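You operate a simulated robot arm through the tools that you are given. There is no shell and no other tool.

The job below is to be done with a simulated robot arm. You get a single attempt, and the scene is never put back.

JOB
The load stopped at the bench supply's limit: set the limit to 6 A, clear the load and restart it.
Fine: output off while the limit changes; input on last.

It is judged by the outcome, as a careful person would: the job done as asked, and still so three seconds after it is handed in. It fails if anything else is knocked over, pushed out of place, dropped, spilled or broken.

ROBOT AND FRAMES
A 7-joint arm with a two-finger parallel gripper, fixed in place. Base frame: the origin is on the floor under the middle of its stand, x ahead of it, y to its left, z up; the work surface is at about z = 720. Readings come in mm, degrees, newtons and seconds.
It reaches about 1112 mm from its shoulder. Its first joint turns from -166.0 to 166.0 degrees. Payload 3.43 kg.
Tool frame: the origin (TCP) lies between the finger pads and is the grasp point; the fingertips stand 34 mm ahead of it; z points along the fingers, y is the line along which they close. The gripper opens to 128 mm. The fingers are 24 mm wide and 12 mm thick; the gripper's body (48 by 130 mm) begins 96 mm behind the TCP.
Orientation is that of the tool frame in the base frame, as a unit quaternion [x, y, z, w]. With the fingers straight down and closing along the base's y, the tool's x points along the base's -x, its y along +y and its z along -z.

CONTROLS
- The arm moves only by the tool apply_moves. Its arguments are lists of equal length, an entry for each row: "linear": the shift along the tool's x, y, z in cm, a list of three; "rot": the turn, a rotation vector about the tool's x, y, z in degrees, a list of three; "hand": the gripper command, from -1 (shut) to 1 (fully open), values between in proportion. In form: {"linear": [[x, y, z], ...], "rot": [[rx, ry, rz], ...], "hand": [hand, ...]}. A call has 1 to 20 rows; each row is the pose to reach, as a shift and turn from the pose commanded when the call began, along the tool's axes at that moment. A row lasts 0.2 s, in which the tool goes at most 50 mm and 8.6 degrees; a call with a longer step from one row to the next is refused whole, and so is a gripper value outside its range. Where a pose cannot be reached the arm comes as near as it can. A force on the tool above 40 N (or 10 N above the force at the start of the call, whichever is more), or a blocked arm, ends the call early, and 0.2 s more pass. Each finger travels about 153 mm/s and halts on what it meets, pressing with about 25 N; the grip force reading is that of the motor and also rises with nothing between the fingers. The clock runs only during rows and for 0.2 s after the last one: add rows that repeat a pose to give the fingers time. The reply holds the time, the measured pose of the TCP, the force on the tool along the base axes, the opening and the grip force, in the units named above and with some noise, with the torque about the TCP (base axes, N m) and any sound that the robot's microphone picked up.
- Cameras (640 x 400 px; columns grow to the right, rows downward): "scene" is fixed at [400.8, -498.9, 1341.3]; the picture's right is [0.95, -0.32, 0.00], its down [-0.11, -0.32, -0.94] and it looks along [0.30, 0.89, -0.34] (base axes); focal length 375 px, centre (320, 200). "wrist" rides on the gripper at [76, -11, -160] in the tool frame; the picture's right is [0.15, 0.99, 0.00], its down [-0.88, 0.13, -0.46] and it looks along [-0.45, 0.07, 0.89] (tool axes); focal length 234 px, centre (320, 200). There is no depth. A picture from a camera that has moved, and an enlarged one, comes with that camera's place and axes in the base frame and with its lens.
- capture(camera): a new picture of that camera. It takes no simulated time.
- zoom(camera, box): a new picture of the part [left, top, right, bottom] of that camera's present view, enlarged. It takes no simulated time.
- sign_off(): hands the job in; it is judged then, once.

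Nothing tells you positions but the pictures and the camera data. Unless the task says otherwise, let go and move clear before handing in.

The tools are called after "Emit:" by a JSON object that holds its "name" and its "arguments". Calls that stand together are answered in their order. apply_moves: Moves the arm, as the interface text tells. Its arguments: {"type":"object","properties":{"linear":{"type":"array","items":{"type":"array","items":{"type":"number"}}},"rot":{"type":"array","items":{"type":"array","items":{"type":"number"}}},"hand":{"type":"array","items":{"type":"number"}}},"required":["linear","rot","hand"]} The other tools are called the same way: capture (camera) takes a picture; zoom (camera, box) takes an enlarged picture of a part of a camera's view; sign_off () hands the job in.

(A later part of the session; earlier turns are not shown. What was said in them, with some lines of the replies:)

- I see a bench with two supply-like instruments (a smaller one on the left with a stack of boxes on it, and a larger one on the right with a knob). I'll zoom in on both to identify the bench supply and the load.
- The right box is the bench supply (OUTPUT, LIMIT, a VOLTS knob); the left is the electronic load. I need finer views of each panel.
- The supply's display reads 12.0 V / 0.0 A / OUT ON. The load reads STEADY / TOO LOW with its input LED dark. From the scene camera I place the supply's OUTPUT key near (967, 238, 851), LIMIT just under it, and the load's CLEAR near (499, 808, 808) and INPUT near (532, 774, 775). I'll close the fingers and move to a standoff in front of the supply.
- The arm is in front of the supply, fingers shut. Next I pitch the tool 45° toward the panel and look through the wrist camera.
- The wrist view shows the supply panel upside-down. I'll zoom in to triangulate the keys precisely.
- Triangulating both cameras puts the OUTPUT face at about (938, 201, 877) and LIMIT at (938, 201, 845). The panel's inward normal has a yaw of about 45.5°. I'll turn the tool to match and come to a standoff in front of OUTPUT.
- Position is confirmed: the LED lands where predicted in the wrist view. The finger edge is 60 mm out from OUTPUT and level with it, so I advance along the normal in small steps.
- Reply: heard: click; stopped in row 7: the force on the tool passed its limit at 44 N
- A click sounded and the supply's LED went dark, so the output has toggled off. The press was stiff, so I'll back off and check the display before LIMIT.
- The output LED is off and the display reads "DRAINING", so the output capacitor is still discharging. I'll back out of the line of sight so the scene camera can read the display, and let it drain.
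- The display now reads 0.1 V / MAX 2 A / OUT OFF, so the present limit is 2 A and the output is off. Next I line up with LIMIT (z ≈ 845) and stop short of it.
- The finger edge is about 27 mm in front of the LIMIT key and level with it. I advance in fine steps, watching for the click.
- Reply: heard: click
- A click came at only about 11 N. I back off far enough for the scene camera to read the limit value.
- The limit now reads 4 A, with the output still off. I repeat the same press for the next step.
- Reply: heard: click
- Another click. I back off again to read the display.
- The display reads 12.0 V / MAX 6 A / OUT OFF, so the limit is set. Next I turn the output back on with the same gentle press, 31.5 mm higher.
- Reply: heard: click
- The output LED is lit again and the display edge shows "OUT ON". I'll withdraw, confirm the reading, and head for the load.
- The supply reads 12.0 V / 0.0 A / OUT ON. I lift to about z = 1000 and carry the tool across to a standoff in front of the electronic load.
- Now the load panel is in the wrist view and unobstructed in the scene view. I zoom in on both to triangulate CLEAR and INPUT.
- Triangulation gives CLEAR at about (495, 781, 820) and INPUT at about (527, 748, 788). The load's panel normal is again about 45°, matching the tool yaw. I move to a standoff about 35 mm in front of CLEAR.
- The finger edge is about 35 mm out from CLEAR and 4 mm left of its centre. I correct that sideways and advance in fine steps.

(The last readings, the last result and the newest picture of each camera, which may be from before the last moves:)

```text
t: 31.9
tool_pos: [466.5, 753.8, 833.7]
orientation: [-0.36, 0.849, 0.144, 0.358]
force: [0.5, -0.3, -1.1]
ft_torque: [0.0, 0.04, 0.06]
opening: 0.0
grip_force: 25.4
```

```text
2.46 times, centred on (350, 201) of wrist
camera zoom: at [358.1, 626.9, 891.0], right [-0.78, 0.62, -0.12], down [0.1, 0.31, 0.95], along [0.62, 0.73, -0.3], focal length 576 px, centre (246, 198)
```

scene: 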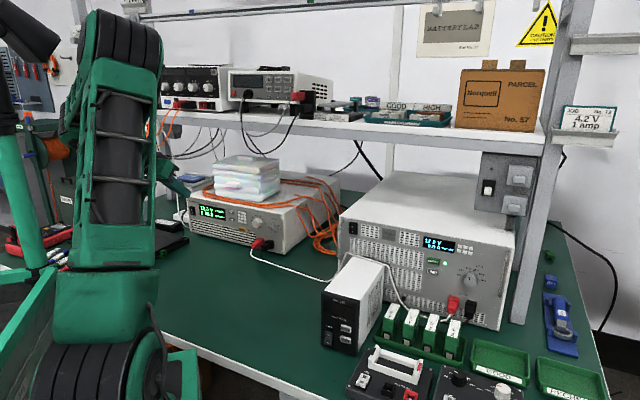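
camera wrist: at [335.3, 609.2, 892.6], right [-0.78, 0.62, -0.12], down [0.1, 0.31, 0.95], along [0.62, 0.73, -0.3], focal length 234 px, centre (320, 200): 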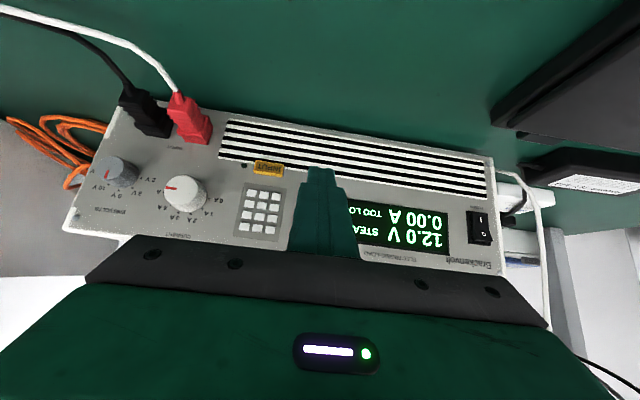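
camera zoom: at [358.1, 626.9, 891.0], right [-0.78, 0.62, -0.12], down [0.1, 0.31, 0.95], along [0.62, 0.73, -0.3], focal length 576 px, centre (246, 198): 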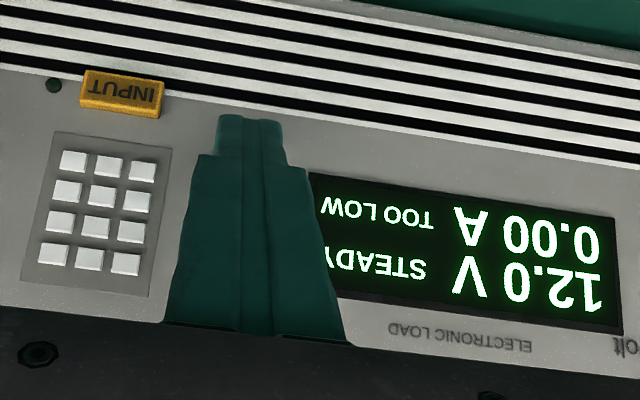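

No contact yet; about 7 mm remain by my estimate. I continue in 1 mm steps.

Emit:
{"name": "apply_moves", "arguments": {"linear": [[-0.07, 0, 0.07], [-0.14, 0, 0.14], [-0.21, 0, 0.21], [-0.28, 0, 0.29], [-0.28, 0, 0.29]], "rot": [[0, 0, 0], [0, 0, 0], [0, 0, 0], [0, 0, 0], [0, 0, 0]], "hand": [-1, -1, -1, -1, -1]}}

```text
t: 33.1
tool_pos: [471.5, 755.9, 832.3]
orientation: [-0.361, 0.849, 0.145, 0.358]
force: [-6.5, -6.0, -0.7]
ft_torque: [-0.15, 0.11, -0.03]
opening: 0.0
grip_force: 24.8
heard: click
```

A click, at about 9 N. I'll look at the display before backing away.

Emit:
{"name": "zoom", "arguments": {"camera": "wrist", "box": [220, 120, 480, 282]}}

Emit:
{"name": "zoom", "arguments": {"camera": "scene", "box": [190, 190, 286, 250]}}

```text
2.46 times, centred on (350, 201) of wrist
camera zoom: at [361.1, 629.3, 889.8], right [-0.78, 0.62, -0.12], down [0.1, 0.31, 0.95], along [0.62, 0.73, -0.3], focal length 576 px, centre (246, 198)
```

zoom: 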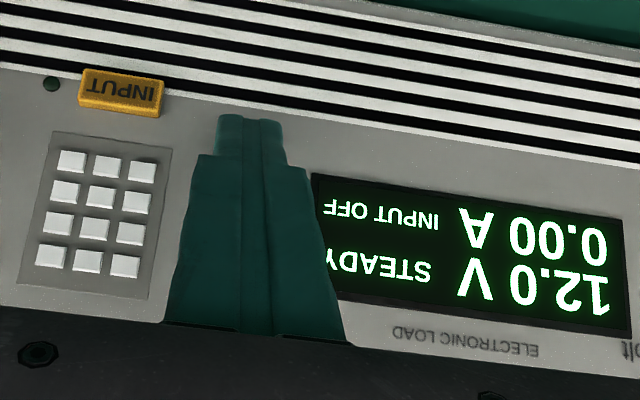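

```text
6.67 times, centred on (238, 220) of scene
camera zoom: at [400.8, -498.9, 1341.3], right [0.95, -0.32, 0.0], down [-0.11, -0.32, -0.94], along [0.3, 0.89, -0.34], focal length 2498 px, centre (867, 67)
```

zoom: 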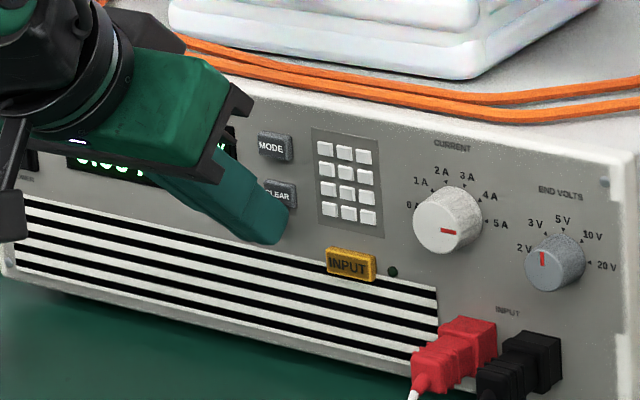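

The load now shows INPUT OFF; the trip is cleared. I retreat 35 mm and shift to sit in front of INPUT.

Emit:
{"name": "apply_moves", "arguments": {"linear": [[0.7, 0.02, -0.72], [1.75, 0.04, -1.79], [2.45, 0.06, -2.5], [3.49, -2.12, -1.53], [4.51, -4.44, -0.59], [4.51, -4.44, -0.59], [4.51, -4.44, -0.59]], "rot": [[0, 0, 0], [0, 0, 0], [0, 0, 0], [0, 0, 0], [0, 0, 0], [0, 0, 0], [0, 0, 0]], "hand": [-1, -1, -1, -1, -1, -1, -1]}}

Emit:
{"name": "zoom", "arguments": {"camera": "wrist", "box": [190, 110, 450, 272]}}

Emit:
{"name": "zoom", "arguments": {"camera": "scene", "box": [190, 190, 286, 250]}}

Emit:
{"name": "zoom", "arguments": {"camera": "scene", "box": [370, 200, 530, 300]}}

```text
t: 34.7
tool_pos: [477.7, 698.7, 803.4]
orientation: [-0.361, 0.848, 0.146, 0.359]
force: [0.2, -0.7, -1.0]
ft_torque: [0.0, -0.01, 0.04]
opening: 0.2
grip_force: 25.0
```

```text
2.46 times, centred on (320, 191) of wrist
camera zoom: at [368.0, 571.7, 861.2], right [-0.78, 0.62, -0.12], down [0.1, 0.31, 0.95], along [0.62, 0.73, -0.3], focal length 576 px, centre (320, 222)
```

zoom: 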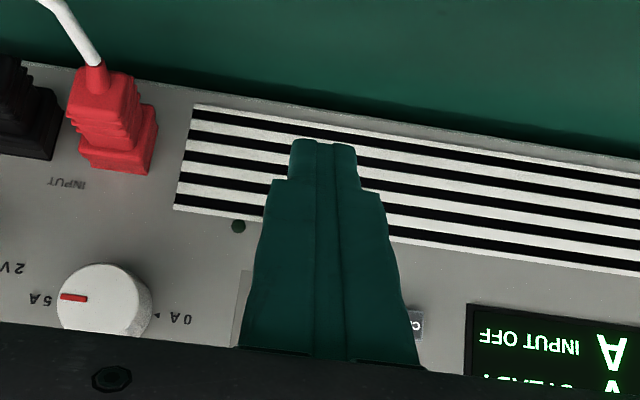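

```text
6.67 times, centred on (238, 220) of scene
camera zoom: at [400.8, -498.9, 1341.3], right [0.95, -0.32, 0.0], down [-0.11, -0.32, -0.94], along [0.3, 0.89, -0.34], focal length 2498 px, centre (867, 67)
```

zoom: 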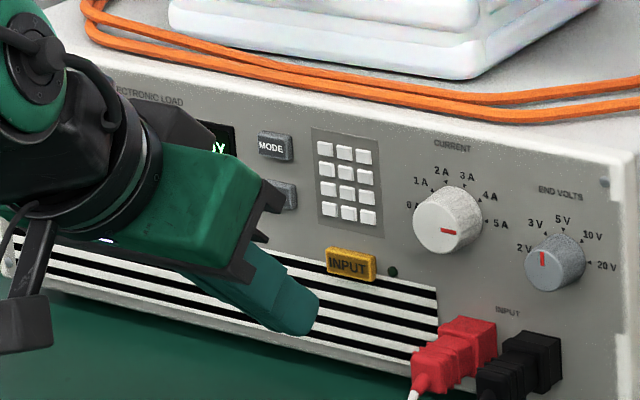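

```text
4.00 times, centred on (450, 250) of scene
camera zoom: at [400.8, -498.9, 1341.3], right [0.95, -0.32, 0.0], down [-0.11, -0.32, -0.94], along [0.3, 0.89, -0.34], focal length 1499 px, centre (-200, 0)
```

zoom: 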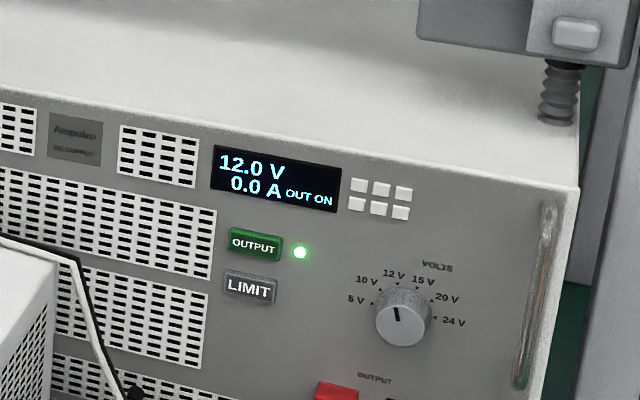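

The supply shows 12.0 V OUT ON and the finger edge is 37 mm in front of INPUT, aligned. This is the last step: press INPUT gently.

Emit:
{"name": "apply_moves", "arguments": {"linear": [[-0.95, -0.02, 0.76], [-1.65, -0.04, 1.47], [-2.07, -0.05, 1.9], [-2.28, -0.05, 2.12], [-2.38, -0.05, 2.22], [-2.49, -0.06, 2.33], [-2.56, -0.06, 2.4], [-2.63, -0.06, 2.47], [-2.63, -0.06, 2.47]], "rot": [[0, 0, 0], [0, 0, 0], [0, 0, 0], [0, 0, 0], [0, 0, 0], [0, 0, 0], [0, 0, 0], [0, 0, 0], [0, 0, 0]], "hand": [-1, -1, -1, -1, -1, -1, -1, -1, -1]}}

Emit:
{"name": "zoom", "arguments": {"camera": "wrist", "box": [190, 110, 450, 272]}}

```text
t: 36.7
tool_pos: [503.1, 722.7, 807.5]
orientation: [-0.361, 0.848, 0.146, 0.359]
force: [-6.1, -9.0, 2.4]
ft_torque: [-0.12, 0.01, -0.05]
opening: 0.0
grip_force: 24.8
heard: click
```

```text
2.46 times, centred on (320, 191) of wrist
camera zoom: at [393.5, 595.8, 864.7], right [-0.78, 0.62, -0.12], down [0.1, 0.31, 0.95], along [0.62, 0.73, -0.3], focal length 576 px, centre (320, 222)
```

zoom: 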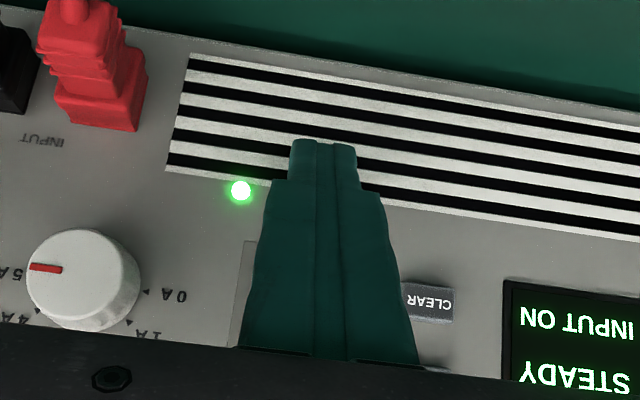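

The input LED is lit and the display reads INPUT ON. I withdraw straight back, then up and clear.

Emit:
{"name": "apply_moves", "arguments": {"linear": [[0.7, 0.02, -0.72], [2.1, 0.05, -2.15], [4.2, 0.1, -4.29], [7.0, 0.17, -7.15], [8.4, 0.2, -8.58], [6.6, 0.2, -10.4], [4.8, 0.2, -12.2], [3.0, 0.2, -14.0], [3.0, 0.2, -14.0]], "rot": [[0, 0, 0], [0, 0, 0], [0, 0, 0], [0, 0, 0], [0, 0, 0], [0, 0, 0], [0, 0, 0], [0, 0, 0], [0, 0, 0]], "hand": [-1, -1, -1, -1, -1, -1, -1, -1, -1]}}

Emit:
{"name": "capture", "arguments": {"camera": "scene"}}

Emit:
{"name": "zoom", "arguments": {"camera": "scene", "box": [370, 200, 530, 300]}}

Emit:
{"name": "zoom", "arguments": {"camera": "scene", "box": [180, 180, 300, 255]}}

Emit:
{"name": "capture", "arguments": {"camera": "wrist"}}

```text
t: 38.7
tool_pos: [416.7, 637.4, 882.9]
orientation: [-0.361, 0.848, 0.146, 0.359]
force: [-0.3, -0.2, -0.7]
ft_torque: [0.0, -0.01, 0.0]
opening: 0.3
grip_force: 25.6
```

```text
taken
```

scene: 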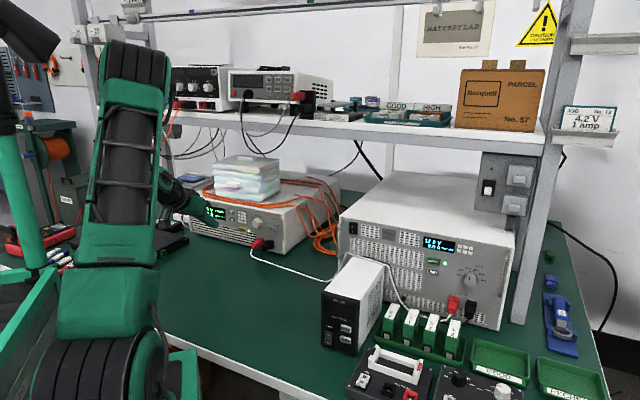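

```text
4.00 times, centred on (450, 250) of scene
camera zoom: at [400.8, -498.9, 1341.3], right [0.95, -0.32, 0.0], down [-0.11, -0.32, -0.94], along [0.3, 0.89, -0.34], focal length 1499 px, centre (-200, 0)
```

zoom: 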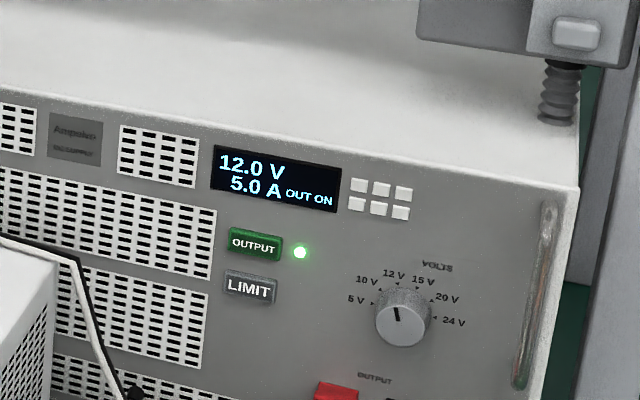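

```text
5.33 times, centred on (240, 218) of scene
camera zoom: at [400.8, -498.9, 1341.3], right [0.95, -0.32, 0.0], down [-0.11, -0.32, -0.94], along [0.3, 0.89, -0.34], focal length 1998 px, centre (747, 107)
```

zoom: 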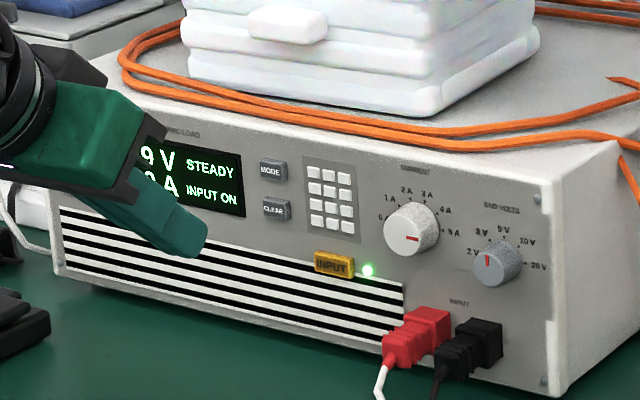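

```text
taken
camera wrist: at [306.8, 510.2, 940.8], right [-0.78, 0.62, -0.12], down [0.1, 0.31, 0.95], along [0.62, 0.73, -0.3], focal length 234 px, centre (320, 200)
```

wrist: 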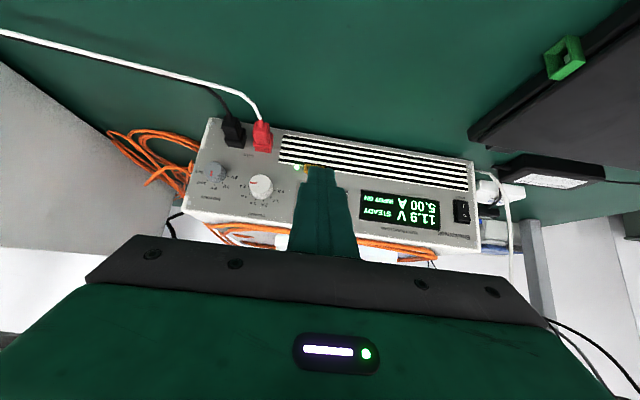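

The supply reads 12.0 V / 5.0 A / OUT ON and the load 11.9 V / 5.00 A / INPUT ON. I move the arm well clear and wait a few seconds to see that it keeps running.

Emit:
{"name": "apply_moves", "arguments": {"linear": [[-0.4, 0, -2.5], [-0.8, 0, -5.0], [-1.2, 0, -7.5], [-1.5, 0, -9.9], [-1.5, 0, -9.9], [-1.5, 0, -9.9], [-1.5, 0, -9.9], [-1.5, 0, -9.9], [-1.5, 0, -9.9], [-1.5, 0, -9.9], [-1.5, 0, -9.9], [-1.5, 0, -9.9], [-1.5, 0, -9.9], [-1.5, 0, -9.9], [-1.5, 0, -9.9], [-1.5, 0, -9.9], [-1.5, 0, -9.9], [-1.5, 0, -9.9], [-1.5, 0, -9.9], [-1.5, 0, -9.9]], "rot": [[0, 0, 0], [0, 0, 0], [0, 0, 0], [0, 0, 0], [0, 0, 0], [0, 0, 0], [0, 0, 0], [0, 0, 0], [0, 0, 0], [0, 0, 0], [0, 0, 0], [0, 0, 0], [0, 0, 0], [0, 0, 0], [0, 0, 0], [0, 0, 0], [0, 0, 0], [0, 0, 0], [0, 0, 0], [0, 0, 0]], "hand": [-1, -1, -1, -1, -1, -1, -1, -1, -1, -1, -1, -1, -1, -1, -1, -1, -1, -1, -1, -1]}}

Emit:
{"name": "zoom", "arguments": {"camera": "scene", "box": [370, 200, 530, 300]}}

Emit:
{"name": "zoom", "arguments": {"camera": "scene", "box": [180, 180, 300, 255]}}

Emit:
{"name": "capture", "arguments": {"camera": "scene"}}

```text
t: 42.9
tool_pos: [373.5, 597.7, 963.2]
orientation: [-0.36, 0.848, 0.145, 0.36]
force: [0.2, -0.2, 0.0]
ft_torque: [0.01, 0.01, -0.02]
opening: 0.1
grip_force: 24.8
```

```text
4.00 times, centred on (450, 250) of scene
camera zoom: at [400.8, -498.9, 1341.3], right [0.95, -0.32, 0.0], down [-0.11, -0.32, -0.94], along [0.3, 0.89, -0.34], focal length 1499 px, centre (-200, 0)
```

zoom: 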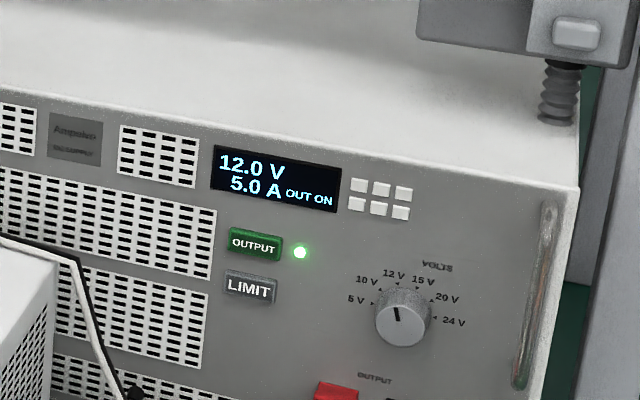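

```text
5.33 times, centred on (240, 218) of scene
camera zoom: at [400.8, -498.9, 1341.3], right [0.95, -0.32, 0.0], down [-0.11, -0.32, -0.94], along [0.3, 0.89, -0.34], focal length 1998 px, centre (747, 107)
```

zoom: 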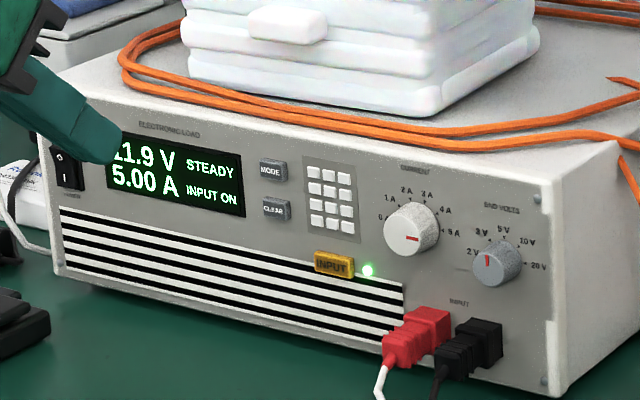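

```text
taken
```

scene: 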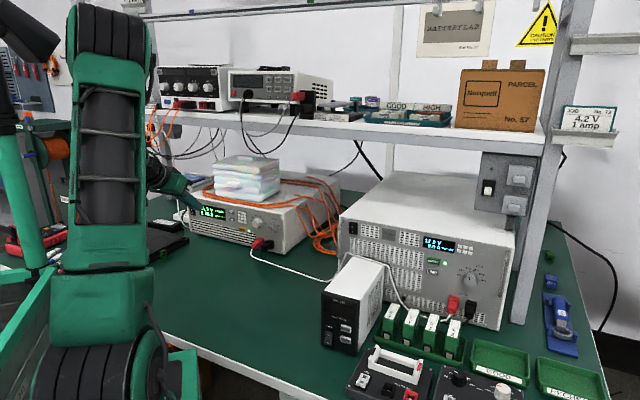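

After more than four further seconds the supply still reads 12.0 V / 5.0 A / OUT ON, and the load 11.9 V / 5.00 A / INPUT ON. Nothing on the bench looks moved and the arm is clear, so I hand the job in.

Emit:
{"name": "sign_off", "arguments": {}}

```text
The job is handed in.
```

The supply's limit is now 6 A, and the load is cleared and running again. When I handed in, the supply read 12.0 V and 5.0 A with its output on. The load read 11.9 V and 5.00 A with its input on, and it had held for more than four seconds.

- **Limit change:** I turned the output off first and let it drain to 0.1 V. Two presses of LIMIT then took it from 2 A to 4 A to 6 A, and I turned the output back on.
- **Load:** I pressed CLEAR, which removed the TOO LOW trip, and pressed INPUT last.
- **Harder press:** The first OUTPUT press reached 44 N before the arm stopped itself. The later presses read about 7–17 N. I saw nothing moved out of place on the bench afterwards.
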